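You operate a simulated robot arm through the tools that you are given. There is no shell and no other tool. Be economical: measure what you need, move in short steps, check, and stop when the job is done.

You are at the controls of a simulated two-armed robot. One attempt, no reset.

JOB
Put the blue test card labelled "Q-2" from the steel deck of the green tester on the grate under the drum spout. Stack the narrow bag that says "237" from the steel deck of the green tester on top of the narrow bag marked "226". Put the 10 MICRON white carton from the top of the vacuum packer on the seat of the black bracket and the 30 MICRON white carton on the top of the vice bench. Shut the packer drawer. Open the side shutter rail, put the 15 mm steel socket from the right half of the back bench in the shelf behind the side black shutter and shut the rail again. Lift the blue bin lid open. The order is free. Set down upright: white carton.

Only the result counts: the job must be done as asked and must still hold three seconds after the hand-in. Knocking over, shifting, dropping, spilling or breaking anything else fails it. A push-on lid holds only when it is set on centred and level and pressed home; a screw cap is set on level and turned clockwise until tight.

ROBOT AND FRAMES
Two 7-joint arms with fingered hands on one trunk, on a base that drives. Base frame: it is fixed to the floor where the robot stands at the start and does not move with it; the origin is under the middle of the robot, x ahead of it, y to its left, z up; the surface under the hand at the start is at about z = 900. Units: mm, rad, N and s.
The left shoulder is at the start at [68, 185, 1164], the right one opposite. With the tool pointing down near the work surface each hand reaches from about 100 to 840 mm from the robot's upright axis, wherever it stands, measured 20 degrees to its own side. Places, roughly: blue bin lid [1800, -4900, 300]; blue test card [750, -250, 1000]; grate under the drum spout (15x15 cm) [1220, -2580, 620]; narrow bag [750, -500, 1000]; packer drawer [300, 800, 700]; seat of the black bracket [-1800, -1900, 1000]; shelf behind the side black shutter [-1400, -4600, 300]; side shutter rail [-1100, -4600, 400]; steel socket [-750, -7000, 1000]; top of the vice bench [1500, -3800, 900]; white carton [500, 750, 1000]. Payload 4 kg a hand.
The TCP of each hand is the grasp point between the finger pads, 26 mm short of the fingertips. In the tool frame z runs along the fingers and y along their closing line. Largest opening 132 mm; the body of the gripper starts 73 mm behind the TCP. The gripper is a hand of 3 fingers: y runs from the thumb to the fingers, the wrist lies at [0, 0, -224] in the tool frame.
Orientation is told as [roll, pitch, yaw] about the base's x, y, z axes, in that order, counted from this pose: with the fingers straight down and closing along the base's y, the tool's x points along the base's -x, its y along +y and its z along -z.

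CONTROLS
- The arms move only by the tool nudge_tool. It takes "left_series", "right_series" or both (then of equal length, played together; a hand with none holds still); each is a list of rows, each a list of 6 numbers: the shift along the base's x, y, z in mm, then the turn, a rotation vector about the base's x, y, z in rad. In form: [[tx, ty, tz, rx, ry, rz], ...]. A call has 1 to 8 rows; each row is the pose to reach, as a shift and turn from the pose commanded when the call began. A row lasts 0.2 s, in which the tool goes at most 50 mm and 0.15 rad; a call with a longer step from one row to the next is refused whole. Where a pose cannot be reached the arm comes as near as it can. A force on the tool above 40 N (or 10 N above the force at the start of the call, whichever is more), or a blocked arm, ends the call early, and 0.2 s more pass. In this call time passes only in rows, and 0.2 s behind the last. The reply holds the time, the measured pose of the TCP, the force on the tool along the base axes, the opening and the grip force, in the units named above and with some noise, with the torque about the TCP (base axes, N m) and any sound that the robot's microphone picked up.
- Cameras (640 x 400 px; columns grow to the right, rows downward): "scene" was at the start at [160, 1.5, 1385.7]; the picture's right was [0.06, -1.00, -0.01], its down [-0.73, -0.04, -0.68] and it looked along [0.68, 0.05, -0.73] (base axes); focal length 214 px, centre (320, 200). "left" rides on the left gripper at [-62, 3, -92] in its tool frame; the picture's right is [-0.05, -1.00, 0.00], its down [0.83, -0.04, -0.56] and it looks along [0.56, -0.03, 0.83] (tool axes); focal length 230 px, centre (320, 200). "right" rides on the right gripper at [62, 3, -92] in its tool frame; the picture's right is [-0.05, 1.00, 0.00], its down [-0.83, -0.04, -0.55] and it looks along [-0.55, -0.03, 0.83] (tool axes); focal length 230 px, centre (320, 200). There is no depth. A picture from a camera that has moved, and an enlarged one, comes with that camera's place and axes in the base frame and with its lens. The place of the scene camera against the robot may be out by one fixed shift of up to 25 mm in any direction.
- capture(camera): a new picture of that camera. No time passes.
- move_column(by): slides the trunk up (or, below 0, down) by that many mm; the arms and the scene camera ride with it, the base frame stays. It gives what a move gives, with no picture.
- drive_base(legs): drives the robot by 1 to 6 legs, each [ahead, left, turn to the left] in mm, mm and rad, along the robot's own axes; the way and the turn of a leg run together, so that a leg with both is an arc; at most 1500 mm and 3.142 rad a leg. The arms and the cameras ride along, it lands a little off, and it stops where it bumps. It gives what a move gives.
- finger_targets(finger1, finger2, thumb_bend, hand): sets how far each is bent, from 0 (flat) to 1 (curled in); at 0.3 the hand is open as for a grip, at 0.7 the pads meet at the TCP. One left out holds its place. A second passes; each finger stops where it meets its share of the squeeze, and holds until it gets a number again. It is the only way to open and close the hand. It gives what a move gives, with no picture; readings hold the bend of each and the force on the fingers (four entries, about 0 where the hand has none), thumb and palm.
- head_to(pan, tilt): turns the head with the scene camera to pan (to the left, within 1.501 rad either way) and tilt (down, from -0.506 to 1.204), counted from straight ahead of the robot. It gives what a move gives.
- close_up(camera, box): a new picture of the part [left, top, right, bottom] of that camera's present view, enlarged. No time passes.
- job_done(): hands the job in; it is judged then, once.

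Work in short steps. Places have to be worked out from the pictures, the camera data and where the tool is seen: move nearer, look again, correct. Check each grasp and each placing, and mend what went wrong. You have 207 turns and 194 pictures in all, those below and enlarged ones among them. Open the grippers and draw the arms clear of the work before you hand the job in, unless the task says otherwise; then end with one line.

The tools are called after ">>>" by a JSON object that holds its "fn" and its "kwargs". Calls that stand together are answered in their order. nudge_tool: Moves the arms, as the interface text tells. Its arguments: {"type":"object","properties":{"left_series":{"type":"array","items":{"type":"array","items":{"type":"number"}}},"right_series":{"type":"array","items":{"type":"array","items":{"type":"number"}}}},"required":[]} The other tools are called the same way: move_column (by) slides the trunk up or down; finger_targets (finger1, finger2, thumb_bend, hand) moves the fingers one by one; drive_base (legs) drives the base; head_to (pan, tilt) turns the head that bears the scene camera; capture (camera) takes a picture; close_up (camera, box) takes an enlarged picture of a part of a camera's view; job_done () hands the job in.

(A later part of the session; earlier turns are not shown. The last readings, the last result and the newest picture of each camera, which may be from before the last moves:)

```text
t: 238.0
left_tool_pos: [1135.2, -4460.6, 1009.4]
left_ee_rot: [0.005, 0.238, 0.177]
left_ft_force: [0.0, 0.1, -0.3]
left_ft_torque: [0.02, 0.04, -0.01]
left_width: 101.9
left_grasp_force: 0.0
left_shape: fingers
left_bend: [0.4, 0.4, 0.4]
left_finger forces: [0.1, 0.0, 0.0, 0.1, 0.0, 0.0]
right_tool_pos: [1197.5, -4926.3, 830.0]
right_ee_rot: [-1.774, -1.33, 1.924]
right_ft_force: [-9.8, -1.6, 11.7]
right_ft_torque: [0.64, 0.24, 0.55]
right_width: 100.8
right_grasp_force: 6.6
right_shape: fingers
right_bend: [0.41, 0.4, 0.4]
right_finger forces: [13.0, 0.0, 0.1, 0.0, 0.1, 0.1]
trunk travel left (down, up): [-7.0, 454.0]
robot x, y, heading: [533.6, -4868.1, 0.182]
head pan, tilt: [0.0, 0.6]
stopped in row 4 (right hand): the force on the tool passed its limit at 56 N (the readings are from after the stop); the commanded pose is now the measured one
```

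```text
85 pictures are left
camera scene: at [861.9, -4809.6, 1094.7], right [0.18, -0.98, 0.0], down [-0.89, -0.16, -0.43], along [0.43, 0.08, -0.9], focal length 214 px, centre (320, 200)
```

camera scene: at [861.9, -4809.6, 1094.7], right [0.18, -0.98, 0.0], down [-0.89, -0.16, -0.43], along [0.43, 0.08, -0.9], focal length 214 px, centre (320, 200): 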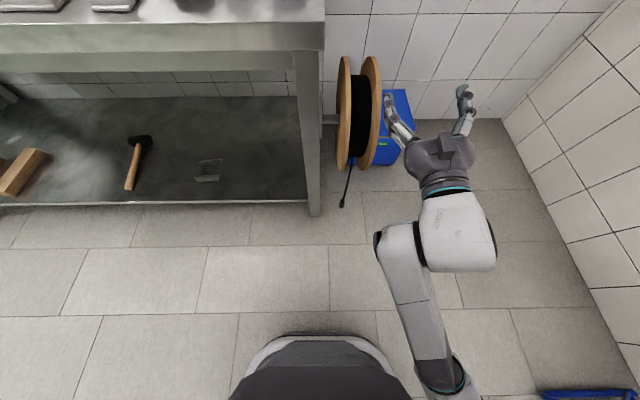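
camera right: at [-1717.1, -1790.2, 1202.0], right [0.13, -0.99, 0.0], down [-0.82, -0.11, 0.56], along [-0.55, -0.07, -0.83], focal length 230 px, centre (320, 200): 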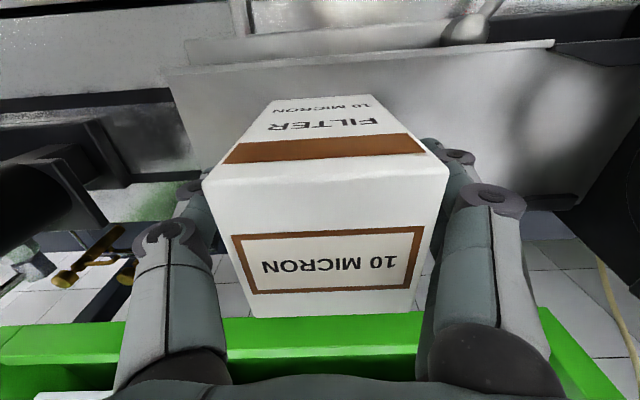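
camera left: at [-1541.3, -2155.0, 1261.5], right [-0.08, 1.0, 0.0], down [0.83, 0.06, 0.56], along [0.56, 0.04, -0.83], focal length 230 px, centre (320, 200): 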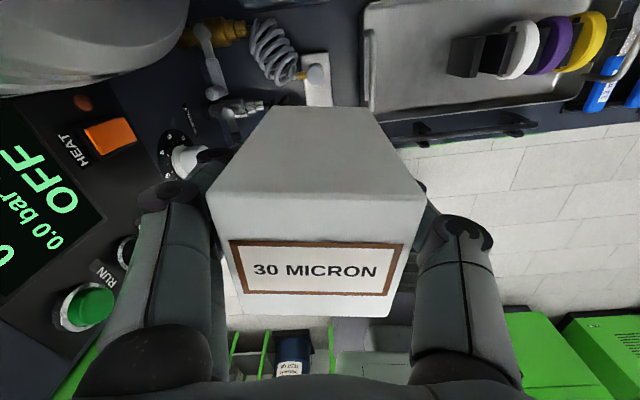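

The finger touched the cable reel, which hangs at the table end nearer than I thought (top z≈820). I move the hand right, away from it, then continue down.

>>> {"fn": "nudge_tool", "kwargs": {"right_series": [[-20, -15, 0, 0, 0, 0], [-35, -50, 0, 0, 0, 0], [-40, -90, 0, 0, 0, 0], [-40, -130, 0, 0, 0, 0]]}}

>>> {"fn": "nudge_tool", "kwargs": {"right_series": [[0, 0, -45, 0, 0, 0], [0, 0, -90, 0, 0, 0], [0, 0, -135, 0, 0, 0], [0, 0, -180, 0, 0, 0], [0, 0, -225, 0, 0, 0], [0, 0, -270, 0, 0, 0], [0, 0, -315, 0, 0, 0], [0, 0, -360, 0, 0, 0]]}}

>>> {"fn": "capture", "kwargs": {"camera": "scene"}}

```text
t: 239.0
left_tool_pos: [1136.9, -4460.9, 1011.0]
left_ee_rot: [0.004, 0.236, 0.179]
left_ft_force: [-1.0, -0.2, 0.3]
left_ft_torque: [-0.01, 0.02, 0.01]
left_width: 101.2
left_grasp_force: 0.0
left_shape: fingers
left_bend: [0.4, 0.4, 0.4]
left_finger forces: [0.0, 0.2, 0.1, 0.0, 0.0, 0.1]
right_tool_pos: [1175.6, -4986.8, 815.0]
right_ee_rot: [-1.744, -1.329, 1.892]
right_ft_force: [-0.1, -0.1, -0.8]
right_ft_torque: [0.04, -0.02, -0.02]
right_width: 101.2
right_grasp_force: 0.1
right_shape: fingers
right_bend: [0.4, 0.4, 0.4]
right_finger forces: [0.0, 0.0, 0.1, 0.0, 0.1, 0.0]
right hand out of reach, approached as far as the arm can: row 2, 3, 4
trunk travel left (down, up): [-7.0, 454.0]
robot x, y, heading: [535.9, -4867.3, 0.176]
head pan, tilt: [0.0, 0.6]
```

```text
t: 240.8
left_tool_pos: [1135.3, -4459.7, 1010.8]
left_ee_rot: [0.004, 0.235, 0.177]
left_ft_force: [0.2, -0.6, 0.6]
left_ft_torque: [0.02, -0.02, -0.03]
left_width: 101.3
left_grasp_force: 0.1
left_shape: fingers
left_bend: [0.4, 0.4, 0.4]
left_finger forces: [0.0, 0.1, 0.0, 0.0, 0.0, 0.0]
right_tool_pos: [1174.2, -4984.4, 452.6]
right_ee_rot: [-1.739, -1.329, 1.888]
right_ft_force: [0.4, -0.2, -0.2]
right_ft_torque: [-0.01, 0.01, -0.02]
right_width: 101.3
right_grasp_force: 0.0
right_shape: fingers
right_bend: [0.4, 0.4, 0.4]
right_finger forces: [0.1, 0.0, 0.0, 0.1, 0.0, 0.0]
trunk travel left (down, up): [-7.0, 454.0]
robot x, y, heading: [530.0, -4865.2, 0.177]
head pan, tilt: [0.0, 0.6]
```

```text
84 pictures are left
camera scene: at [863.1, -4809.3, 1094.3], right [0.18, -0.98, 0.0], down [-0.89, -0.16, -0.43], along [0.43, 0.08, -0.9], focal length 214 px, centre (320, 200)
```

scene: 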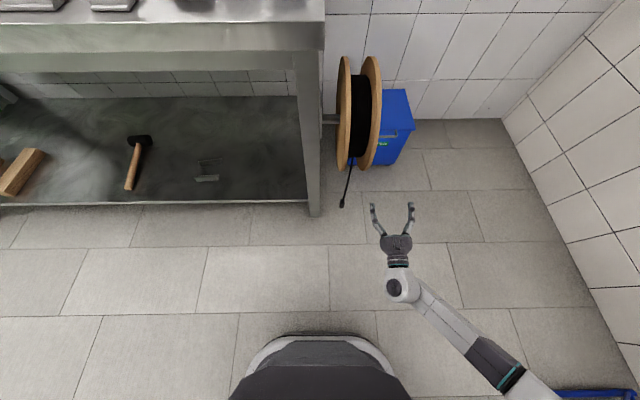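

The hand is low with room. I take a second bearing on the handle and the bin.

>>> {"fn": "close_up", "kwargs": {"camera": "scene", "box": [330, 50, 450, 250]}}

>>> {"fn": "capture", "kwargs": {"camera": "right"}}

```text
2.00 times, centred on (390, 150) of scene
camera zoom: at [863.1, -4809.3, 1094.3], right [0.18, -0.98, 0.0], down [-0.89, -0.16, -0.43], along [0.43, 0.08, -0.9], focal length 429 px, centre (180, 300)
```

zoom: 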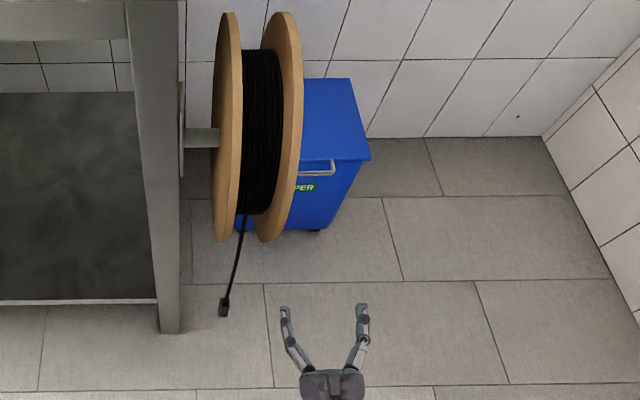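

```text
82 pictures are left
camera right: at [1087.2, -5010.3, 387.7], right [-0.14, 0.97, -0.19], down [-0.6, 0.06, 0.79], along [0.78, 0.23, 0.58], focal length 230 px, centre (320, 200)
```

right: 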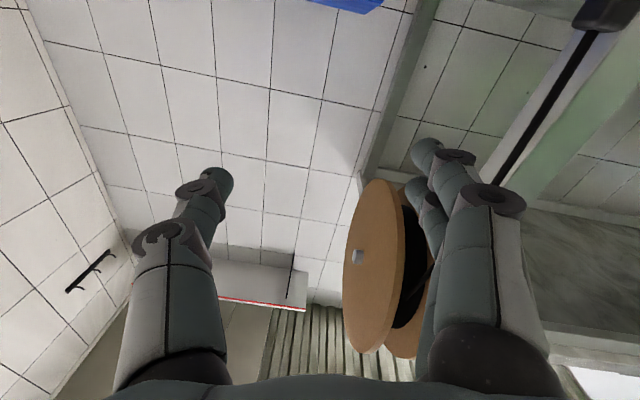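

Reel spans z≈540–830 at y≥-4850; the handle bar is at about (1580, -4973, 335). I close the right hand to a compact shape and drive nearer, keeping right of the reel.

>>> {"fn": "finger_targets", "kwargs": {"hand": "right", "finger1": 0.62, "finger2": 0.62, "thumb_bend": 0.62}}

>>> {"fn": "drive_base", "kwargs": {"legs": [[0, -300, 0.01], [250, 0, 0]]}}

>>> {"fn": "nudge_tool", "kwargs": {"right_series": [[0, 40, -25, 0, 0, 0], [0, 80, -50, 0, 0, 0], [0, 120, -75, 0, 0, 0], [0, 160, -100, 0, 0, 0], [0, 190, -130, 0, 0, 0], [0, 210, -160, 0, 0, 0]]}}

>>> {"fn": "capture", "kwargs": {"camera": "right"}}

>>> {"fn": "capture", "kwargs": {"camera": "scene"}}

```text
t: 241.8
left_tool_pos: [1136.3, -4459.0, 1010.0]
left_ee_rot: [0.005, 0.236, 0.178]
left_ft_force: [1.3, 0.0, -0.1]
left_ft_torque: [0.01, -0.06, 0.05]
left_width: 101.4
left_grasp_force: 0.1
left_shape: fingers
left_bend: [0.4, 0.4, 0.4]
left_finger forces: [0.0, 0.0, 0.1, 0.0, 0.0, 0.1]
right_tool_pos: [1172.7, -4985.0, 453.0]
right_ee_rot: [-1.735, -1.328, 1.886]
right_ft_force: [-0.4, -0.1, -0.6]
right_ft_torque: [-0.01, -0.03, -0.03]
right_width: 29.4
right_grasp_force: 0.1
right_shape: fingers
right_bend: [0.62, 0.62, 0.62]
right_finger forces: [0.0, 0.1, 0.0, 0.0, 0.1, 0.0]
trunk travel left (down, up): [-7.0, 454.0]
robot x, y, heading: [537.5, -4869.8, 0.179]
head pan, tilt: [0.0, 0.6]
```

```text
t: 245.2
left_tool_pos: [1438.0, -4704.8, 1009.9]
left_ee_rot: [0.003, 0.234, 0.185]
left_ft_force: [0.4, -0.6, 1.4]
left_ft_torque: [0.03, 0.05, -0.01]
left_width: 101.6
left_grasp_force: 0.2
left_shape: fingers
left_bend: [0.4, 0.4, 0.4]
left_finger forces: [0.0, 0.0, 0.0, 0.1, 0.0, 0.1]
right_tool_pos: [1478.0, -5229.1, 451.7]
right_ee_rot: [-1.733, -1.328, 1.889]
right_ft_force: [-0.6, 0.2, -0.7]
right_ft_torque: [0.02, 0.04, -0.02]
right_width: 29.2
right_grasp_force: 0.1
right_shape: fingers
right_bend: [0.62, 0.62, 0.62]
right_finger forces: [0.1, 0.0, 0.0, 0.0, 0.1, 0.0]
trunk travel left (down, up): [-7.0, 454.0]
robot x, y, heading: [835.5, -5114.4, 0.185]
head pan, tilt: [0.0, 0.6]
```

```text
t: 246.6
left_tool_pos: [1436.2, -4705.0, 1009.7]
left_ee_rot: [0.004, 0.234, 0.182]
left_ft_force: [0.1, 0.2, 0.3]
left_ft_torque: [0.03, 0.01, 0.03]
left_width: 101.4
left_grasp_force: 0.1
left_shape: fingers
left_bend: [0.4, 0.4, 0.4]
left_finger forces: [0.0, 0.0, 0.0, 0.1, 0.1, 0.1]
right_tool_pos: [1478.9, -5023.3, 303.3]
right_ee_rot: [-1.749, -1.331, 1.908]
right_ft_force: [0.2, 0.3, 0.5]
right_ft_torque: [-0.05, 0.04, -0.1]
right_width: 28.9
right_grasp_force: 0.0
right_shape: fingers
right_bend: [0.62, 0.62, 0.62]
right_finger forces: [0.0, 0.0, 0.0, 0.0, 0.0, 0.0]
right hand out of reach, approached as far as the arm can: row 6
trunk travel left (down, up): [-7.0, 454.0]
robot x, y, heading: [838.7, -5112.4, 0.187]
head pan, tilt: [0.0, 0.6]
```

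```text
81 pictures are left
camera right: at [1392.6, -5049.3, 238.5], right [-0.15, 0.97, -0.18], down [-0.61, 0.06, 0.79], along [0.78, 0.23, 0.58], focal length 230 px, centre (320, 200)
```

right: 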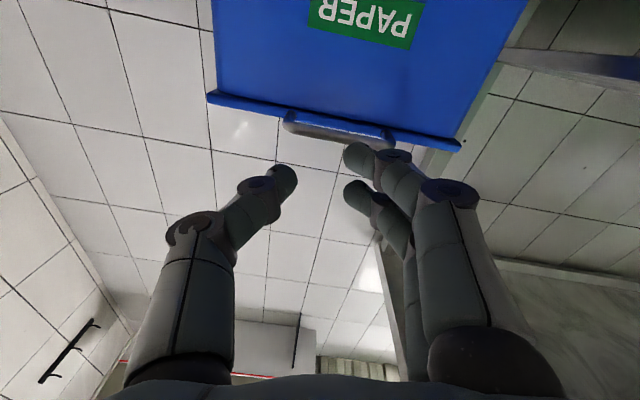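

```text
80 pictures are left
camera scene: at [1165.4, -5056.4, 1094.5], right [0.18, -0.98, 0.0], down [-0.89, -0.17, -0.43], along [0.43, 0.08, -0.9], focal length 214 px, centre (320, 200)
```

scene: 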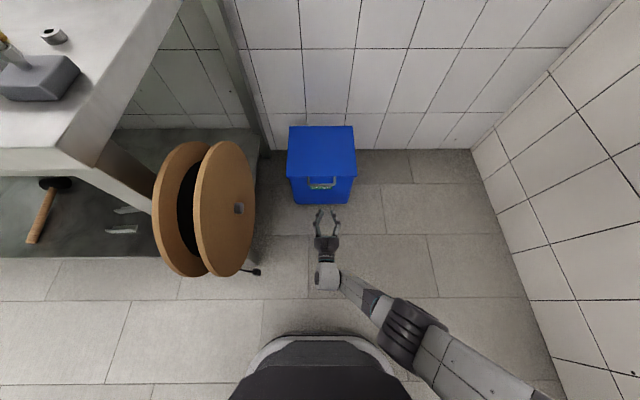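

Triangulated with the wrist camera, the handle bar is at (1616, -4980, 316). I drive 60 mm closer so that the hand can get lower, and line up beneath the bar.

>>> {"fn": "drive_base", "kwargs": {"legs": [[60, 0, 0]]}}

>>> {"fn": "nudge_tool", "kwargs": {"right_series": [[-20, 8, -10, 0, 0, 0], [-30, 16, -20, 0, 0, 0], [-30, 22, -32, 0, 0, 0]]}}

>>> {"fn": "capture", "kwargs": {"camera": "right"}}

```text
t: 247.6
left_tool_pos: [1497.2, -4692.9, 1008.8]
left_ee_rot: [0.004, 0.238, 0.188]
left_ft_force: [0.2, 0.0, 0.5]
left_ft_torque: [-0.02, 0.04, -0.02]
left_width: 101.5
left_grasp_force: 0.3
left_shape: fingers
left_bend: [0.4, 0.4, 0.4]
left_finger forces: [0.0, 0.0, 0.1, 0.1, 0.1, 0.1]
right_tool_pos: [1538.3, -5013.1, 300.7]
right_ee_rot: [-1.73, -1.328, 1.887]
right_ft_force: [0.7, -0.3, -0.1]
right_ft_torque: [0.03, 0.0, 0.01]
right_width: 28.7
right_grasp_force: 0.1
right_shape: fingers
right_bend: [0.62, 0.62, 0.62]
right_finger forces: [0.0, 0.1, 0.0, 0.0, 0.0, 0.1]
trunk travel left (down, up): [-7.0, 454.0]
robot x, y, heading: [896.8, -5103.3, 0.189]
head pan, tilt: [0.0, 0.6]
```

```text
t: 248.4
left_tool_pos: [1495.4, -4692.8, 1010.7]
left_ee_rot: [0.004, 0.236, 0.185]
left_ft_force: [0.5, 0.3, 0.2]
left_ft_torque: [0.03, 0.01, 0.0]
left_width: 101.5
left_grasp_force: 0.0
left_shape: fingers
left_bend: [0.4, 0.4, 0.4]
left_finger forces: [0.1, 0.1, 0.0, 0.0, 0.1, 0.0]
right_tool_pos: [1516.5, -5005.5, 297.4]
right_ee_rot: [-1.734, -1.328, 1.893]
right_ft_force: [0.5, 0.2, 0.3]
right_ft_torque: [-0.01, 0.01, 0.0]
right_width: 28.9
right_grasp_force: 0.0
right_shape: fingers
right_bend: [0.62, 0.62, 0.62]
right_finger forces: [0.1, 0.0, 0.0, 0.1, 0.0, 0.0]
right hand out of reach, approached as far as the arm can: row 1, 2, 3
trunk travel left (down, up): [-7.0, 454.0]
robot x, y, heading: [898.4, -5104.9, 0.187]
head pan, tilt: [0.0, 0.6]
```

```text
79 pictures are left
camera right: at [1429.4, -5032.3, 233.0], right [-0.15, 0.97, -0.19], down [-0.6, 0.06, 0.79], along [0.78, 0.23, 0.58], focal length 230 px, centre (320, 200)
```

right: 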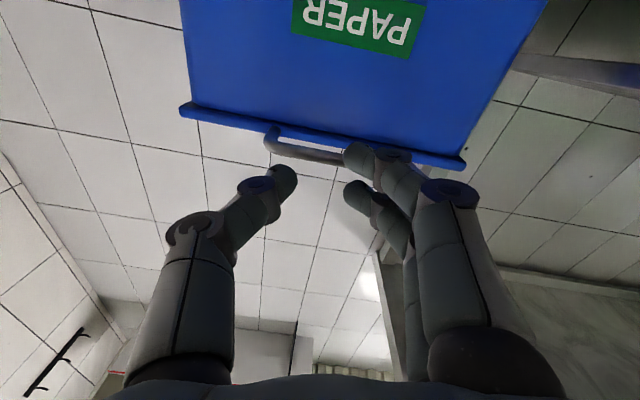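

The arm cannot go lower with the hand level, so I tip the fingers down ~0.3 rad to pass under the bar, shift left to its centre, and advance.

>>> {"fn": "nudge_tool", "kwargs": {"right_series": [[0, 8, -18, -0.019, 0.098, 0], [0, 16, -36, -0.037, 0.196, 0], [0, 22, -52, -0.056, 0.295, 0]]}}

>>> {"fn": "nudge_tool", "kwargs": {"right_series": [[30, 5, 0, 0, 0, 0], [60, 10, 0, 0, 0, 0], [85, 15, 0, 0, 0, 0]]}}

>>> {"fn": "capture", "kwargs": {"camera": "right"}}

>>> {"fn": "close_up", "kwargs": {"camera": "scene", "box": [260, 100, 400, 280]}}

```text
t: 249.2
left_tool_pos: [1494.8, -4692.3, 1010.1]
left_ee_rot: [0.004, 0.234, 0.187]
left_ft_force: [-0.2, 0.2, -1.1]
left_ft_torque: [0.04, 0.01, 0.01]
left_width: 101.6
left_grasp_force: 0.1
left_shape: fingers
left_bend: [0.4, 0.4, 0.4]
left_finger forces: [0.1, 0.0, 0.0, 0.0, 0.0, 0.0]
right_tool_pos: [1516.6, -4983.6, 245.5]
right_ee_rot: [-0.739, -1.211, 0.934]
right_ft_force: [-0.1, 0.0, 2.0]
right_ft_torque: [0.01, 0.0, -0.01]
right_width: 28.9
right_grasp_force: 0.2
right_shape: fingers
right_bend: [0.62, 0.62, 0.62]
right_finger forces: [0.0, 0.0, 0.0, 0.0, 0.0, 0.1]
trunk travel left (down, up): [-7.0, 454.0]
robot x, y, heading: [900.7, -5102.1, 0.186]
head pan, tilt: [0.0, 0.6]
```

```text
t: 250.0
left_tool_pos: [1495.7, -4693.9, 1011.1]
left_ee_rot: [0.004, 0.235, 0.186]
left_ft_force: [-0.3, -0.1, -0.2]
left_ft_torque: [0.06, 0.02, 0.0]
left_width: 101.6
left_grasp_force: 0.0
left_shape: fingers
left_bend: [0.4, 0.4, 0.4]
left_finger forces: [0.0, 0.1, 0.0, 0.1, 0.0, 0.0]
right_tool_pos: [1596.4, -4988.3, 273.5]
right_ee_rot: [-0.739, -1.213, 0.935]
right_ft_force: [0.5, 0.9, -0.4]
right_ft_torque: [0.0, 0.0, -0.05]
right_width: 28.7
right_grasp_force: 0.1
right_shape: fingers
right_bend: [0.62, 0.62, 0.62]
right_finger forces: [0.1, 0.0, 0.0, 0.0, 0.0, 0.1]
right hand out of reach, approached as far as the arm can: row 1, 2, 3
trunk travel left (down, up): [-7.0, 454.0]
robot x, y, heading: [898.4, -5106.8, 0.187]
head pan, tilt: [0.0, 0.6]
```

```text
78 pictures are left
camera right: at [1493.4, -5018.3, 237.4], right [-0.21, 0.96, -0.19], down [-0.35, 0.11, 0.93], along [0.91, 0.26, 0.31], focal length 230 px, centre (320, 200)
```

right: 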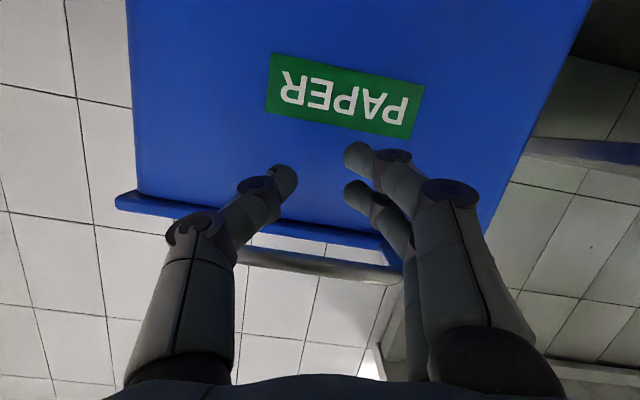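

```text
2.22 times, centred on (330, 190) of scene
camera zoom: at [1224.8, -5045.4, 1094.6], right [0.18, -0.98, 0.0], down [-0.89, -0.17, -0.43], along [0.43, 0.08, -0.9], focal length 477 px, centre (298, 222)
```

zoom: 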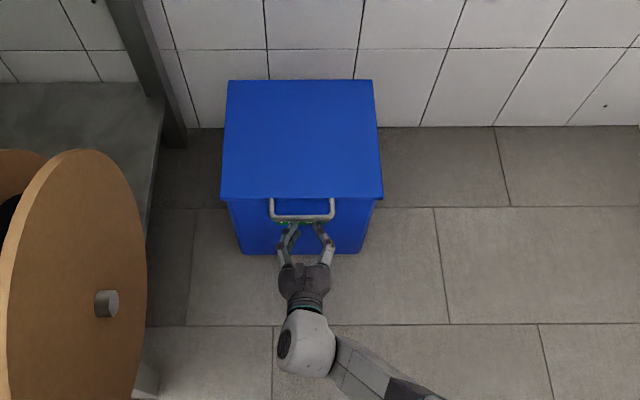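

The fingers are under the handle bar. I now lift along the lid's arc.

>>> {"fn": "nudge_tool", "kwargs": {"right_series": [[2, 0, 15, 0, 0, 0], [3, 1, 40, 0, 0, 0], [5, 1, 65, 0, 0, 0], [12, 2, 92, 0, 0, 0], [20, 4, 117, 0, 0, 0], [32, 6, 141, 0, 0, 0], [45, 8, 163, 0, 0, 0], [62, 12, 185, 0, 0, 0]]}}

>>> {"fn": "close_up", "kwargs": {"camera": "scene", "box": [260, 100, 400, 280]}}

>>> {"fn": "capture", "kwargs": {"camera": "right"}}

```text
t: 251.8
left_tool_pos: [1495.0, -4692.0, 1010.4]
left_ee_rot: [0.005, 0.234, 0.187]
left_ft_force: [0.4, -0.3, -0.4]
left_ft_torque: [0.01, -0.01, -0.02]
left_width: 101.4
left_grasp_force: 0.0
left_shape: fingers
left_bend: [0.4, 0.4, 0.4]
left_finger forces: [0.0, 0.0, 0.1, 0.0, 0.0, 0.0]
right_tool_pos: [1656.2, -4974.6, 459.2]
right_ee_rot: [-0.745, -1.217, 0.942]
right_ft_force: [-10.6, -0.9, 4.6]
right_ft_torque: [0.06, -0.15, 0.1]
right_width: 28.9
right_grasp_force: 5.7
right_shape: fingers
right_bend: [0.62, 0.65, 0.62]
right_finger forces: [0.0, 8.0, 0.0, 0.0, 3.3, 0.0]
trunk travel left (down, up): [-7.0, 454.0]
robot x, y, heading: [899.0, -5102.9, 0.184]
head pan, tilt: [0.0, 0.6]
```

```text
2.22 times, centred on (330, 190) of scene
camera zoom: at [1223.1, -5044.8, 1095.4], right [0.18, -0.98, 0.0], down [-0.89, -0.17, -0.43], along [0.43, 0.08, -0.9], focal length 477 px, centre (298, 222)
```

zoom: 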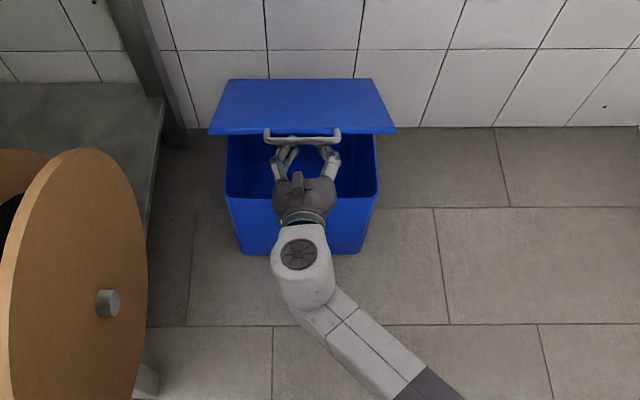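

```text
75 pictures are left
camera right: at [1554.4, -5003.3, 424.1], right [-0.21, 0.96, -0.19], down [-0.35, 0.1, 0.93], along [0.91, 0.26, 0.31], focal length 230 px, centre (320, 200)
```

right: 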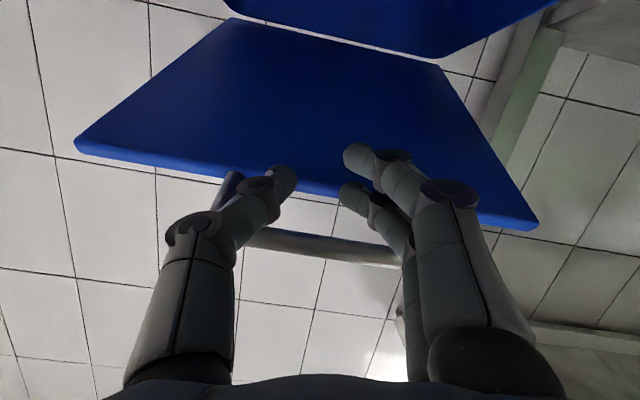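

The lid is lifting nicely. I continue up and forward.

>>> {"fn": "nudge_tool", "kwargs": {"right_series": [[15, 3, 15, 0, 0, 0], [30, 6, 30, 0, 0, 0], [48, 9, 42, 0, 0, 0], [66, 12, 52, 0, 0, 0], [85, 16, 60, 0, 0, 0]]}}

>>> {"fn": "drive_base", "kwargs": {"legs": [[100, 0, 0]]}}

>>> {"fn": "close_up", "kwargs": {"camera": "scene", "box": [240, 60, 420, 280]}}

```text
t: 253.0
left_tool_pos: [1495.4, -4693.2, 1010.0]
left_ee_rot: [0.003, 0.237, 0.188]
left_ft_force: [-0.2, 0.3, -1.3]
left_ft_torque: [0.01, 0.0, 0.01]
left_width: 101.6
left_grasp_force: 0.0
left_shape: fingers
left_bend: [0.4, 0.4, 0.4]
left_finger forces: [0.1, 0.1, 0.0, 0.0, 0.0, 0.0]
right_tool_pos: [1743.2, -4960.7, 516.6]
right_ee_rot: [-0.742, -1.212, 0.938]
right_ft_force: [0.6, 0.4, 0.0]
right_ft_torque: [0.02, 0.0, 0.0]
right_width: 28.6
right_grasp_force: 0.0
right_shape: fingers
right_bend: [0.62, 0.62, 0.62]
right_finger forces: [0.0, 0.0, 0.1, 0.0, 0.0, 0.0]
trunk travel left (down, up): [-7.0, 454.0]
robot x, y, heading: [898.5, -5101.0, 0.183]
head pan, tilt: [0.0, 0.6]
```

```text
t: 254.2
left_tool_pos: [1593.8, -4674.1, 1009.7]
left_ee_rot: [0.003, 0.238, 0.186]
left_ft_force: [0.0, -0.2, -0.9]
left_ft_torque: [0.0, 0.03, 0.02]
left_width: 101.4
left_grasp_force: 0.1
left_shape: fingers
left_bend: [0.4, 0.4, 0.4]
left_finger forces: [0.0, 0.0, 0.0, 0.0, 0.1, 0.0]
right_tool_pos: [1839.8, -4941.1, 517.7]
right_ee_rot: [-0.74, -1.214, 0.935]
right_ft_force: [-0.2, 0.5, -1.1]
right_ft_torque: [0.0, -0.01, -0.01]
right_width: 28.8
right_grasp_force: 0.0
right_shape: fingers
right_bend: [0.62, 0.62, 0.62]
right_finger forces: [0.0, 0.1, 0.1, 0.0, 0.0, 0.2]
trunk travel left (down, up): [-7.0, 454.0]
robot x, y, heading: [994.7, -5084.8, 0.189]
head pan, tilt: [0.0, 0.6]
```

```text
1.82 times, centred on (330, 170) of scene
camera zoom: at [1322.9, -5026.2, 1094.3], right [0.18, -0.98, 0.0], down [-0.89, -0.17, -0.43], along [0.42, 0.08, -0.9], focal length 390 px, centre (302, 254)
```

zoom: 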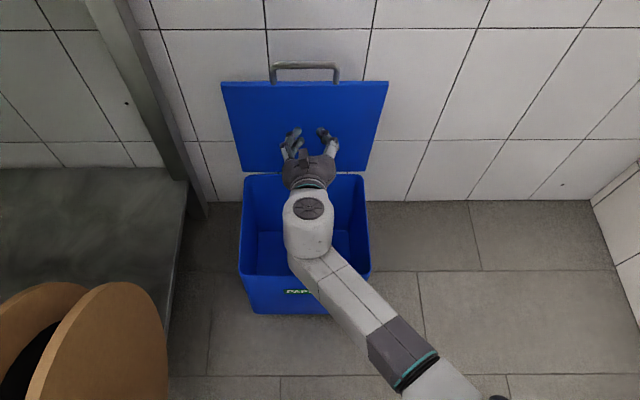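

The lid stands open with no load on the fingers. I push a bit further to make sure it is past vertical.

>>> {"fn": "drive_base", "kwargs": {"legs": [[50, 0, 0]]}}

>>> {"fn": "close_up", "kwargs": {"camera": "scene", "box": [240, 60, 420, 280]}}

```text
t: 255.1
left_tool_pos: [1626.3, -4669.2, 1011.0]
left_ee_rot: [0.002, 0.237, 0.186]
left_ft_force: [0.2, -0.3, 0.0]
left_ft_torque: [-0.01, 0.02, 0.0]
left_width: 101.5
left_grasp_force: 0.1
left_shape: fingers
left_bend: [0.4, 0.4, 0.4]
left_finger forces: [0.1, 0.0, 0.0, 0.1, 0.1, 0.0]
right_tool_pos: [1868.2, -4933.1, 514.5]
right_ee_rot: [-0.739, -1.209, 0.938]
right_ft_force: [-5.7, -1.6, 0.7]
right_ft_torque: [0.0, -0.02, 0.0]
right_width: 28.2
right_grasp_force: 2.9
right_shape: fingers
right_bend: [0.62, 0.66, 0.62]
right_finger forces: [0.0, 4.4, 0.0, 0.0, 2.0, 0.0]
trunk travel left (down, up): [-7.0, 454.0]
robot x, y, heading: [1032.9, -5080.3, 0.187]
head pan, tilt: [0.0, 0.6]
stopped in leg 1: the force on the tool passed its limit at 83 N (the readings are from after the stop); the commanded pose is now the measured one
```

```text
1.82 times, centred on (330, 170) of scene
camera zoom: at [1356.6, -5019.8, 1094.8], right [0.19, -0.98, 0.0], down [-0.89, -0.17, -0.43], along [0.43, 0.08, -0.9], focal length 390 px, centre (302, 254)
```

zoom: 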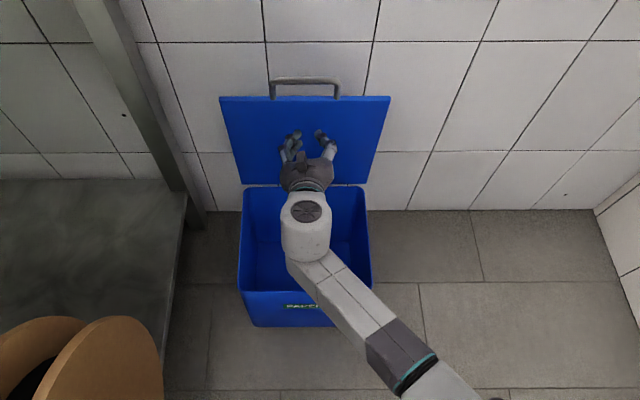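

The lid is against its stop. I back straight out and check that it stays open.

>>> {"fn": "drive_base", "kwargs": {"legs": [[-450, 0, 0]]}}

>>> {"fn": "capture", "kwargs": {"camera": "scene"}}

```text
t: 257.8
left_tool_pos: [1191.3, -4749.7, 1009.3]
left_ee_rot: [0.003, 0.237, 0.188]
left_ft_force: [-0.3, -0.4, 0.9]
left_ft_torque: [0.0, -0.01, 0.01]
left_width: 101.5
left_grasp_force: 0.0
left_shape: fingers
left_bend: [0.4, 0.4, 0.4]
left_finger forces: [0.1, 0.0, 0.0, 0.0, 0.1, 0.1]
right_tool_pos: [1435.8, -5014.5, 515.2]
right_ee_rot: [-0.742, -1.209, 0.939]
right_ft_force: [0.1, 0.7, -0.5]
right_ft_torque: [-0.01, -0.01, 0.0]
right_width: 28.6
right_grasp_force: 0.2
right_shape: fingers
right_bend: [0.62, 0.62, 0.62]
right_finger forces: [0.0, 0.0, 0.0, 0.0, 0.0, 0.0]
trunk travel left (down, up): [-7.0, 454.0]
robot x, y, heading: [598.9, -5162.6, 0.189]
head pan, tilt: [0.0, 0.6]
```

```text
72 pictures are left
camera scene: at [922.0, -5101.6, 1094.7], right [0.19, -0.98, 0.0], down [-0.89, -0.17, -0.43], along [0.43, 0.08, -0.9], focal length 214 px, centre (320, 200)
```

scene: 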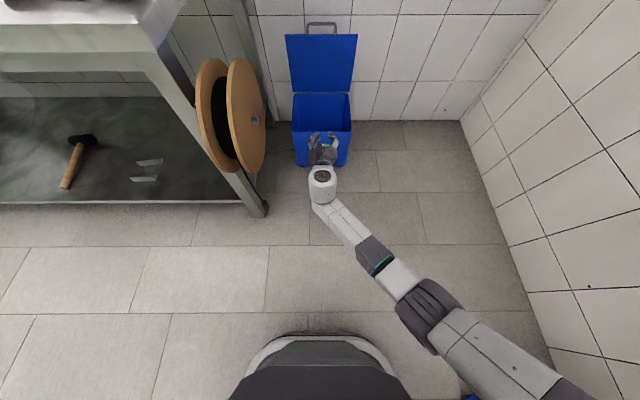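

The bin is done. I raise the trunk back, and then turn the right hand to point down again.

>>> {"fn": "move_column", "kwargs": {"by": 195}}

>>> {"fn": "nudge_tool", "kwargs": {"right_series": [[-10, -10, 40, -0.026, 0.137, 0], [-20, -20, 80, -0.052, 0.275, 0], [-35, -30, 120, -0.078, 0.413, 0], [-55, -40, 160, -0.104, 0.55, 0], [-75, -50, 200, -0.13, 0.688, 0], [-95, -60, 240, -0.156, 0.826, 0], [-115, -70, 280, -0.182, 0.963, 0], [-135, -80, 315, -0.208, 1.1, 0]], "left_series": [[0, 0, 20, 0.005, -0.03, 0], [0, 0, 40, 0.01, -0.06, 0], [0, 0, 60, 0.016, -0.09, 0], [0, 0, 80, 0.022, -0.12, 0], [0, 0, 100, 0.028, -0.15, 0], [0, 0, 100, 0.033, -0.18, 0], [0, 0, 100, 0.038, -0.21, 0], [0, 0, 100, 0.043, -0.23, 0]]}}

>>> {"fn": "capture", "kwargs": {"camera": "scene"}}

```text
t: 259.9
left_tool_pos: [1193.0, -4748.9, 1203.9]
left_ee_rot: [0.004, 0.238, 0.189]
left_ft_force: [-0.2, -0.9, 0.2]
left_ft_torque: [0.03, -0.03, -0.01]
left_width: 101.4
left_grasp_force: 0.1
left_shape: fingers
left_bend: [0.4, 0.4, 0.4]
left_finger forces: [0.0, 0.0, 0.0, 0.0, 0.1, 0.0]
right_tool_pos: [1443.3, -5014.3, 777.0]
right_ee_rot: [-0.909, -1.26, 1.097]
right_ft_force: [-0.1, 0.1, -0.1]
right_ft_torque: [-0.03, -0.02, 0.02]
right_width: 28.7
right_grasp_force: 0.1
right_shape: fingers
right_bend: [0.62, 0.62, 0.62]
right_finger forces: [0.1, 0.0, 0.0, 0.1, 0.0, 0.0]
trunk travel left (down, up): [-202.0, 259.0]
robot x, y, heading: [595.9, -5162.3, 0.183]
head pan, tilt: [0.0, 0.6]
```

```text
t: 261.7
left_tool_pos: [1191.5, -4746.8, 1306.1]
left_ee_rot: [0.002, 0.003, 0.189]
left_ft_force: [0.7, 0.9, -0.2]
left_ft_torque: [-0.01, 0.01, -0.04]
left_width: 101.6
left_grasp_force: 0.0
left_shape: fingers
left_bend: [0.4, 0.4, 0.4]
left_finger forces: [0.0, 0.1, 0.1, 0.0, 0.0, 0.0]
right_tool_pos: [1323.6, -5084.8, 1086.1]
right_ee_rot: [-0.087, -0.249, 0.441]
right_ft_force: [0.7, 0.2, -0.6]
right_ft_torque: [0.0, 0.01, 0.01]
right_width: 28.5
right_grasp_force: 0.1
right_shape: fingers
right_bend: [0.62, 0.62, 0.62]
right_finger forces: [0.1, 0.1, 0.0, 0.0, 0.0, 0.0]
right hand out of reach, approached as far as the arm can: row 8
trunk travel left (down, up): [-202.0, 259.0]
robot x, y, heading: [595.7, -5160.0, 0.188]
head pan, tilt: [0.0, 0.6]
```

```text
71 pictures are left
camera scene: at [752.3, -5131.1, 1392.3], right [0.19, -0.98, 0.0], down [-0.69, -0.13, -0.72], along [0.7, 0.13, -0.7], focal length 214 px, centre (320, 200)
```

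scene: 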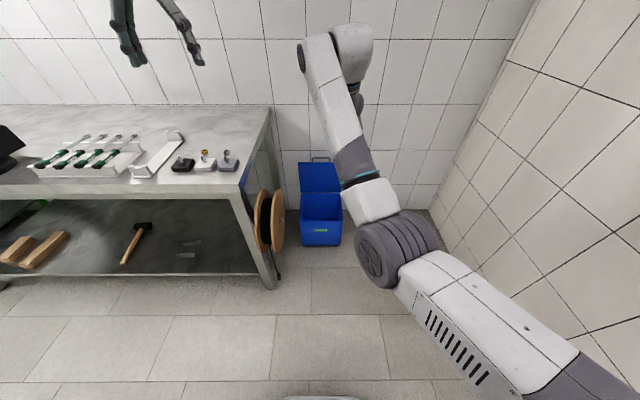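

The right elbow has gone inward the same way. I use the mirrored winding trick (positive yaw) in the free space here.

>>> {"fn": "nudge_tool", "kwargs": {"right_series": [[-7, -48, -5, -0.004, 0.033, 0], [-14, -96, -10, -0.007, 0.066, 0], [-21, -144, -15, -0.01, 0.1, 0], [-28, -192, -20, -0.014, 0.13, 0], [-35, -240, -25, -0.018, 0.164, 0], [-42, -288, -30, -0.021, 0.2, 0], [-50, -336, -35, -0.025, 0.23, 0], [-58, -384, -35, -0.028, 0.262, 0]]}}

>>> {"fn": "nudge_tool", "kwargs": {"right_series": [[0, 0, 0, 0, 0, 0.149], [0, 0, 0, 0, 0, 0.298], [0, 0, 0, 0, 0, 0.447], [0, 0, 0, 0, 0, 0.596], [0, 0, 0, 0, 0, 0.745], [0, 0, 0, 0, 0, 0.894], [0, 0, 0, 0, 0, 1.043], [0, 0, 0, 0, 0, 1.192]]}}

>>> {"fn": "nudge_tool", "kwargs": {"right_series": [[0, 0, 0, 0, 0, 0.149], [0, 0, 0, 0, 0, 0.298], [0, 0, 0, 0, 0, 0.447], [0, 0, 0, 0, 0, 0.596], [0, 0, 0, 0, 0, 0.745], [0, 0, 0, 0, 0, 0.894], [0, 0, 0, 0, 0, 1.043], [0, 0, 0, 0, 0, 1.192]]}}

>>> {"fn": "nudge_tool", "kwargs": {"right_series": [[0, 0, 0, 0, 0, 0.149], [0, 0, 0, 0, 0, 0.298], [0, 0, 0, 0, 0, 0.447], [0, 0, 0, 0, 0, 0.596], [0, 0, 0, 0, 0, 0.745], [0, 0, 0, 0, 0, 0.894], [0, 0, 0, 0, 0, 1.043], [0, 0, 0, 0, 0, 1.192]]}}

>>> {"fn": "head_to", "kwargs": {"pan": -0.6, "tilt": 0.6}}

>>> {"fn": "capture", "kwargs": {"camera": "scene"}}

```text
t: 263.5
left_tool_pos: [1193.6, -4750.7, 1305.6]
left_ee_rot: [0.003, 0.002, 0.188]
left_ft_force: [-0.4, -0.3, -0.2]
left_ft_torque: [0.0, 0.0, 0.01]
left_width: 101.5
left_grasp_force: 0.1
left_shape: fingers
left_bend: [0.4, 0.4, 0.4]
left_finger forces: [0.0, 0.0, 0.0, 0.0, 0.0, 0.0]
right_tool_pos: [1269.7, -5472.8, 1049.7]
right_ee_rot: [0.001, 0.001, 0.429]
right_ft_force: [0.0, 0.1, -0.6]
right_ft_torque: [0.0, 0.0, 0.0]
right_width: 28.7
right_grasp_force: 0.1
right_shape: fingers
right_bend: [0.62, 0.62, 0.62]
right_finger forces: [0.0, 0.0, 0.0, 0.0, 0.1, 0.0]
right hand out of reach, approached as far as the arm can: row 1, 2, 3, 4, 5, 6, 7
trunk travel left (down, up): [-202.0, 259.0]
robot x, y, heading: [595.4, -5158.6, 0.187]
head pan, tilt: [0.0, 0.6]
```

```text
t: 265.3
left_tool_pos: [1193.9, -4745.9, 1302.7]
left_ee_rot: [0.001, 0.007, 0.188]
left_ft_force: [0.0, 0.0, 0.3]
left_ft_torque: [-0.01, 0.02, -0.01]
left_width: 101.4
left_grasp_force: 0.0
left_shape: fingers
left_bend: [0.4, 0.4, 0.4]
left_finger forces: [0.1, 0.0, 0.1, 0.1, 0.0, 0.0]
right_tool_pos: [1404.0, -5398.9, 1030.3]
right_ee_rot: [0.01, 0.001, 1.562]
right_ft_force: [0.7, 1.4, -0.2]
right_ft_torque: [0.02, 0.01, -0.06]
right_width: 28.7
right_grasp_force: 0.1
right_shape: fingers
right_bend: [0.62, 0.62, 0.62]
right_finger forces: [0.0, 0.0, 0.0, 0.0, 0.0, 0.0]
right hand out of reach, approached as far as the arm can: row 3, 4, 5, 6, 7, 8
trunk travel left (down, up): [-202.0, 259.0]
robot x, y, heading: [598.5, -5160.1, 0.183]
head pan, tilt: [0.0, 0.6]
```

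```text
t: 267.1
left_tool_pos: [1190.5, -4747.0, 1305.3]
left_ee_rot: [-0.001, 0.003, 0.188]
left_ft_force: [0.7, 0.0, -0.2]
left_ft_torque: [0.0, -0.04, 0.01]
left_width: 101.5
left_grasp_force: 0.0
left_shape: fingers
left_bend: [0.4, 0.4, 0.4]
left_finger forces: [0.0, 0.1, 0.0, 0.1, 0.1, 0.0]
right_tool_pos: [1242.0, -5336.0, 1118.2]
right_ee_rot: [-0.006, -0.003, 2.505]
right_ft_force: [-0.1, -0.4, -0.5]
right_ft_torque: [-0.02, -0.02, -0.01]
right_width: 28.6
right_grasp_force: 0.0
right_shape: fingers
right_bend: [0.62, 0.62, 0.62]
right_finger forces: [0.1, 0.1, 0.0, 0.0, 0.1, 0.1]
right hand out of reach, approached as far as the arm can: row 3, 4, 5, 6, 7, 8
trunk travel left (down, up): [-202.0, 259.0]
robot x, y, heading: [596.6, -5159.9, 0.184]
head pan, tilt: [0.0, 0.6]
```

```text
t: 268.9
left_tool_pos: [1191.1, -4748.0, 1304.8]
left_ee_rot: [0.0, 0.001, 0.189]
left_ft_force: [0.0, 0.7, -0.2]
left_ft_torque: [-0.02, -0.01, 0.02]
left_width: 101.5
left_grasp_force: 0.1
left_shape: fingers
left_bend: [0.4, 0.4, 0.4]
left_finger forces: [0.0, 0.0, 0.0, 0.1, 0.1, 0.1]
right_tool_pos: [916.0, -5170.6, 1110.6]
right_ee_rot: [-0.001, 0.002, -2.639]
right_ft_force: [-1.3, -0.7, 0.2]
right_ft_torque: [0.02, 0.0, -0.05]
right_width: 28.6
right_grasp_force: 0.0
right_shape: fingers
right_bend: [0.62, 0.62, 0.62]
right_finger forces: [0.0, 0.0, 0.0, 0.1, 0.0, 0.1]
right hand out of reach, approached as far as the arm can: row 1, 2, 3, 4, 5, 6, 7, 8
trunk travel left (down, up): [-202.0, 259.0]
robot x, y, heading: [595.8, -5161.8, 0.185]
head pan, tilt: [0.0, 0.6]
```

```text
t: 269.9
left_tool_pos: [1192.1, -4749.2, 1304.8]
left_ee_rot: [0.002, 0.002, 0.19]
left_ft_force: [-0.3, -1.0, 0.8]
left_ft_torque: [0.04, -0.01, -0.02]
left_width: 101.6
left_grasp_force: 0.0
left_shape: fingers
left_bend: [0.4, 0.4, 0.4]
left_finger forces: [0.0, 0.0, 0.0, 0.0, 0.0, 0.1]
right_tool_pos: [918.1, -5171.4, 1110.3]
right_ee_rot: [-0.001, 0.001, -2.643]
right_ft_force: [0.4, -0.4, -0.2]
right_ft_torque: [0.02, -0.02, 0.01]
right_width: 28.8
right_grasp_force: 0.1
right_shape: fingers
right_bend: [0.62, 0.62, 0.62]
right_finger forces: [0.1, 0.1, 0.0, 0.1, 0.0, 0.0]
trunk travel left (down, up): [-202.0, 259.0]
robot x, y, heading: [599.9, -5159.9, 0.183]
head pan, tilt: [-0.6, 0.6]
```

```text
70 pictures are left
camera scene: at [747.4, -5185.2, 1394.8], right [-0.39, -0.91, 0.1], down [-0.65, 0.2, -0.73], along [0.65, -0.35, -0.67], focal length 214 px, centre (320, 200)
```

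scene: 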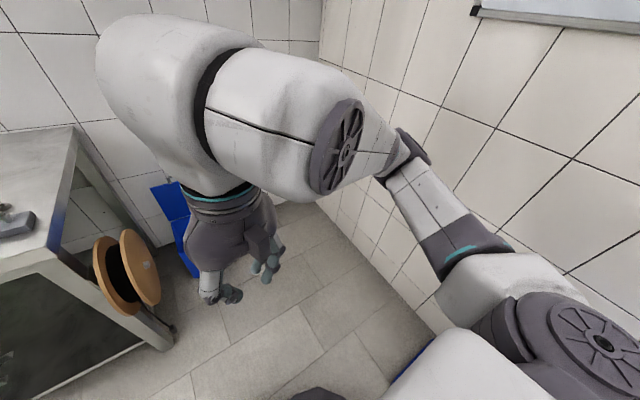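

The elbow is out on the right side now. I unwind the yaw while moving the hand out to neutral, opening the fingers.

>>> {"fn": "nudge_tool", "kwargs": {"right_series": [[37, -3, 6, 0, 0, -0.145], [74, -6, 12, 0, 0, -0.29], [111, -9, 18, 0, 0, -0.435], [148, -12, 24, 0, 0, -0.58], [185, -15, 30, 0, 0, -0.725], [222, -18, 36, 0, 0, -0.87], [259, -21, 42, 0, 0, -1.015], [290, -24, 48, 0, 0, -1.16]]}}

>>> {"fn": "nudge_tool", "kwargs": {"right_series": [[0, 0, 0, 0, 0, -0.145], [0, 0, 0, 0, 0, -0.29], [0, 0, 0, 0, 0, -0.435], [0, 0, 0, 0, 0, -0.58], [0, 0, 0, 0, 0, -0.725], [0, 0, 0, 0, 0, -0.87], [0, 0, 0, 0, 0, -1.015], [0, 0, 0, 0, 0, -1.16]]}}

>>> {"fn": "nudge_tool", "kwargs": {"right_series": [[0, 0, 0, 0, 0, -0.145], [0, 0, 0, 0, 0, -0.29], [0, 0, 0, 0, 0, -0.435], [0, 0, 0, 0, 0, -0.58], [0, 0, 0, 0, 0, -0.725], [0, 0, 0, 0, 0, -0.87], [0, 0, 0, 0, 0, -1.015], [0, 0, 0, 0, 0, -1.13]]}}

>>> {"fn": "finger_targets", "kwargs": {"hand": "right", "finger1": 0.4, "finger2": 0.4, "thumb_bend": 0.4}}

>>> {"fn": "capture", "kwargs": {"camera": "scene"}}

```text
t: 271.7
left_tool_pos: [1192.4, -4748.8, 1306.1]
left_ee_rot: [0.001, 0.003, 0.19]
left_ft_force: [-0.6, 0.3, 0.4]
left_ft_torque: [-0.01, 0.0, 0.0]
left_width: 101.7
left_grasp_force: 0.1
left_shape: fingers
left_bend: [0.4, 0.4, 0.4]
left_finger forces: [0.0, 0.0, 0.1, 0.0, 0.0, 0.0]
right_tool_pos: [1205.5, -5203.9, 1161.1]
right_ee_rot: [-0.001, -0.001, 2.48]
right_ft_force: [-0.2, 0.7, 0.1]
right_ft_torque: [-0.01, -0.01, 0.01]
right_width: 28.7
right_grasp_force: 0.1
right_shape: fingers
right_bend: [0.62, 0.62, 0.62]
right_finger forces: [0.1, 0.0, 0.0, 0.0, 0.0, 0.0]
trunk travel left (down, up): [-202.0, 259.0]
robot x, y, heading: [596.1, -5158.3, 0.186]
head pan, tilt: [-0.6, 0.6]
```

```text
t: 273.5
left_tool_pos: [1193.0, -4749.5, 1305.9]
left_ee_rot: [0.002, 0.002, 0.188]
left_ft_force: [0.8, 0.1, -0.3]
left_ft_torque: [0.01, -0.02, -0.01]
left_width: 101.6
left_grasp_force: 0.1
left_shape: fingers
left_bend: [0.4, 0.4, 0.4]
left_finger forces: [0.0, 0.1, 0.0, 0.0, 0.0, 0.1]
right_tool_pos: [1203.9, -5204.2, 1162.8]
right_ee_rot: [-0.002, 0.0, 1.32]
right_ft_force: [-1.0, 0.3, -0.6]
right_ft_torque: [0.02, 0.02, 0.01]
right_width: 28.5
right_grasp_force: 0.1
right_shape: fingers
right_bend: [0.62, 0.62, 0.62]
right_finger forces: [0.0, 0.0, 0.1, 0.1, 0.0, 0.0]
trunk travel left (down, up): [-202.0, 259.0]
robot x, y, heading: [597.8, -5162.2, 0.183]
head pan, tilt: [-0.6, 0.6]
```

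```text
t: 275.3
left_tool_pos: [1191.6, -4750.1, 1305.7]
left_ee_rot: [0.0, 0.001, 0.188]
left_ft_force: [0.2, 0.4, -0.3]
left_ft_torque: [0.01, 0.0, 0.0]
left_width: 101.5
left_grasp_force: 0.0
left_shape: fingers
left_bend: [0.4, 0.4, 0.4]
left_finger forces: [0.0, 0.0, 0.0, 0.0, 0.0, 0.0]
right_tool_pos: [1204.7, -5203.0, 1161.9]
right_ee_rot: [-0.002, 0.0, 0.19]
right_ft_force: [-1.1, 0.8, 0.0]
right_ft_torque: [0.01, -0.03, 0.03]
right_width: 28.7
right_grasp_force: 0.1
right_shape: fingers
right_bend: [0.62, 0.62, 0.62]
right_finger forces: [0.0, 0.0, 0.0, 0.0, 0.0, 0.0]
trunk travel left (down, up): [-202.0, 259.0]
robot x, y, heading: [595.8, -5164.5, 0.189]
head pan, tilt: [-0.6, 0.6]
```

```text
t: 276.3
left_tool_pos: [1191.9, -4751.0, 1305.1]
left_ee_rot: [0.002, 0.002, 0.19]
left_ft_force: [0.0, 0.3, 0.4]
left_ft_torque: [0.0, -0.01, 0.03]
left_width: 101.4
left_grasp_force: 0.0
left_shape: fingers
left_bend: [0.4, 0.4, 0.4]
left_finger forces: [0.0, 0.1, 0.0, 0.0, 0.1, 0.0]
right_tool_pos: [1203.4, -5203.8, 1161.5]
right_ee_rot: [-0.001, 0.001, 0.191]
right_ft_force: [0.8, 0.1, 0.5]
right_ft_torque: [0.02, -0.01, -0.01]
right_width: 101.0
right_grasp_force: 0.0
right_shape: fingers
right_bend: [0.4, 0.4, 0.4]
right_finger forces: [0.0, 0.0, 0.1, 0.0, 0.1, 0.1]
trunk travel left (down, up): [-202.0, 259.0]
robot x, y, heading: [595.5, -5163.9, 0.184]
head pan, tilt: [-0.6, 0.6]
```

```text
69 pictures are left
camera scene: at [747.6, -5185.5, 1394.8], right [-0.39, -0.91, 0.1], down [-0.65, 0.2, -0.73], along [0.65, -0.35, -0.67], focal length 214 px, centre (320, 200)
```

scene: 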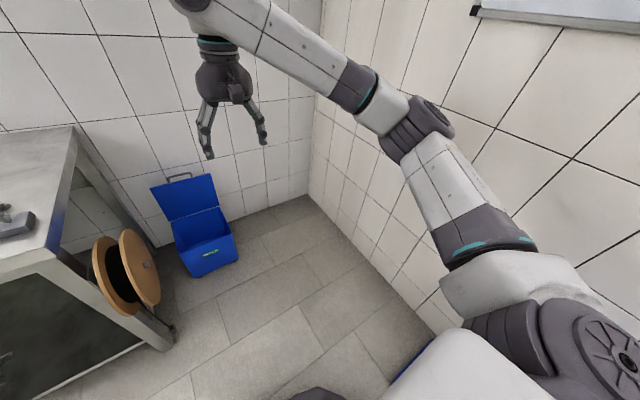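

Both arms are in order. Next, the side shutter: I back off and turn to face -x, then look.

>>> {"fn": "drive_base", "kwargs": {"legs": [[-650, 150, 0], [0, 0, 2.95]]}}

>>> {"fn": "head_to", "kwargs": {"pan": -0.3, "tilt": 0.45}}

>>> {"fn": "capture", "kwargs": {"camera": "scene"}}

>>> {"fn": "head_to", "kwargs": {"pan": 0.9, "tilt": 0.3}}

>>> {"fn": "capture", "kwargs": {"camera": "scene"}}

```text
t: 286.8
left_tool_pos: [-737.5, -5408.4, 1305.1]
left_ee_rot: [0.002, 0.004, 3.108]
left_ft_force: [0.7, 0.4, -1.0]
left_ft_torque: [0.01, 0.01, 0.0]
left_width: 101.5
left_grasp_force: 0.1
left_shape: fingers
left_bend: [0.4, 0.4, 0.4]
left_finger forces: [0.1, 0.1, 0.1, 0.1, 0.0, 0.0]
right_tool_pos: [-650.0, -4963.2, 1161.7]
right_ee_rot: [-0.001, 0.001, 3.115]
right_ft_force: [-0.3, 0.8, -0.3]
right_ft_torque: [0.03, -0.02, -0.01]
right_width: 101.1
right_grasp_force: 0.1
right_shape: fingers
right_bend: [0.4, 0.4, 0.4]
right_finger forces: [0.0, 0.0, 0.0, 0.0, 0.1, 0.0]
trunk travel left (down, up): [-202.0, 259.0]
robot x, y, heading: [-64.6, -5134.6, 3.105]
head pan, tilt: [-0.6, 0.6]
```

```text
t: 287.6
left_tool_pos: [-738.5, -5408.1, 1306.3]
left_ee_rot: [0.001, 0.002, 3.109]
left_ft_force: [-0.7, 0.1, 0.5]
left_ft_torque: [0.03, 0.03, 0.03]
left_width: 101.4
left_grasp_force: 0.1
left_shape: fingers
left_bend: [0.4, 0.4, 0.4]
left_finger forces: [0.0, 0.1, 0.0, 0.0, 0.0, 0.0]
right_tool_pos: [-649.9, -4962.8, 1162.0]
right_ee_rot: [0.0, 0.0, 3.113]
right_ft_force: [0.8, -0.2, -0.3]
right_ft_torque: [0.02, 0.01, -0.03]
right_width: 100.9
right_grasp_force: 0.1
right_shape: fingers
right_bend: [0.4, 0.4, 0.4]
right_finger forces: [0.0, 0.1, 0.1, 0.0, 0.1, 0.0]
trunk travel left (down, up): [-202.0, 259.0]
robot x, y, heading: [-68.1, -5135.7, 3.105]
head pan, tilt: [-0.3, 0.45]
```

```text
68 pictures are left
camera scene: at [-254.7, -5107.9, 1405.6], right [0.32, 0.94, 0.05], down [0.56, -0.15, -0.81], along [-0.76, 0.29, -0.58], focal length 214 px, centre (320, 200)
```

scene: 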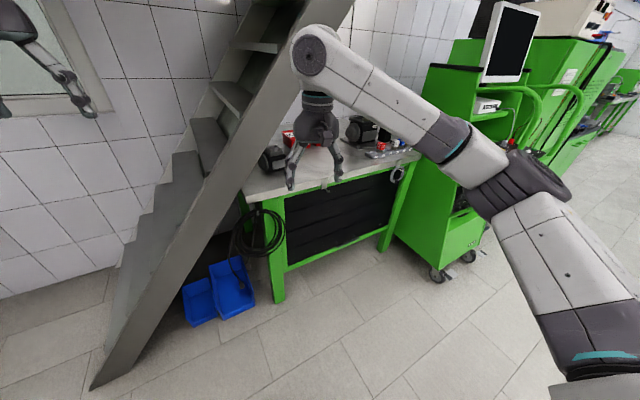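

```text
t: 289.0
left_tool_pos: [-738.0, -5408.2, 1305.7]
left_ee_rot: [0.002, 0.001, 3.109]
left_ft_force: [0.7, 0.2, 0.6]
left_ft_torque: [0.0, -0.01, 0.01]
left_width: 101.4
left_grasp_force: 0.0
left_shape: fingers
left_bend: [0.4, 0.4, 0.4]
left_finger forces: [0.0, 0.0, 0.1, 0.0, 0.0, 0.1]
right_tool_pos: [-650.2, -4961.9, 1162.1]
right_ee_rot: [-0.002, -0.001, 3.114]
right_ft_force: [-0.2, 0.0, 0.2]
right_ft_torque: [0.0, -0.01, -0.01]
right_width: 100.9
right_grasp_force: 0.0
right_shape: fingers
right_bend: [0.4, 0.4, 0.4]
right_finger forces: [0.0, 0.0, 0.0, 0.1, 0.0, 0.0]
trunk travel left (down, up): [-202.0, 259.0]
robot x, y, heading: [-66.7, -5140.2, 3.106]
head pan, tilt: [0.901, 0.3]
```

```text
67 pictures are left
camera scene: at [-231.3, -5209.2, 1424.5], right [-0.75, 0.65, -0.14], down [0.35, 0.22, -0.91], along [-0.56, -0.73, -0.39], focal length 214 px, centre (320, 200)
```

scene: 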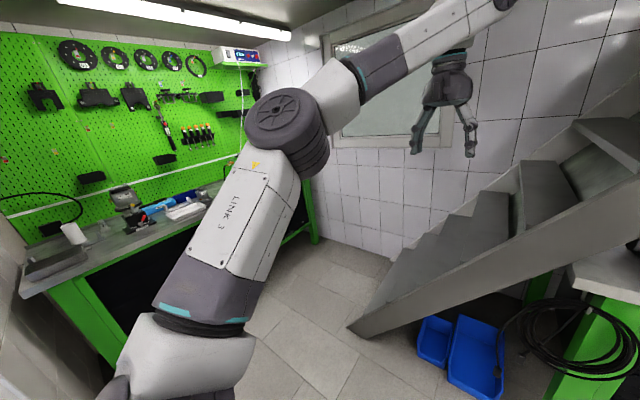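

>>> {"fn": "head_to", "kwargs": {"pan": -0.35, "tilt": 0.45}}

>>> {"fn": "close_up", "kwargs": {"camera": "scene", "box": [230, 110, 430, 310]}}

```text
t: 290.4
left_tool_pos: [-737.9, -5408.4, 1305.2]
left_ee_rot: [0.002, 0.003, 3.11]
left_ft_force: [0.2, -0.2, 0.7]
left_ft_torque: [0.01, -0.01, -0.03]
left_width: 101.5
left_grasp_force: 0.0
left_shape: fingers
left_bend: [0.4, 0.4, 0.4]
left_finger forces: [0.0, 0.1, 0.0, 0.0, 0.0, 0.0]
right_tool_pos: [-650.2, -4962.4, 1161.8]
right_ee_rot: [-0.001, 0.0, 3.114]
right_ft_force: [-0.1, 0.6, 0.3]
right_ft_torque: [-0.01, -0.03, 0.02]
right_width: 101.0
right_grasp_force: 0.1
right_shape: fingers
right_bend: [0.4, 0.4, 0.4]
right_finger forces: [0.0, 0.1, 0.0, 0.0, 0.0, 0.0]
trunk travel left (down, up): [-202.0, 259.0]
robot x, y, heading: [-65.3, -5136.1, 3.105]
head pan, tilt: [-0.351, 0.45]
```

```text
2.00 times, centred on (330, 210) of scene
camera zoom: at [-253.2, -5103.7, 1405.9], right [0.37, 0.93, 0.06], down [0.55, -0.17, -0.82], along [-0.75, 0.33, -0.57], focal length 429 px, centre (300, 180)
```

zoom: 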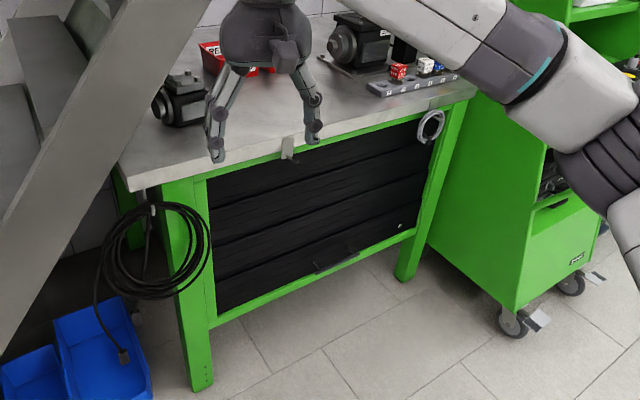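

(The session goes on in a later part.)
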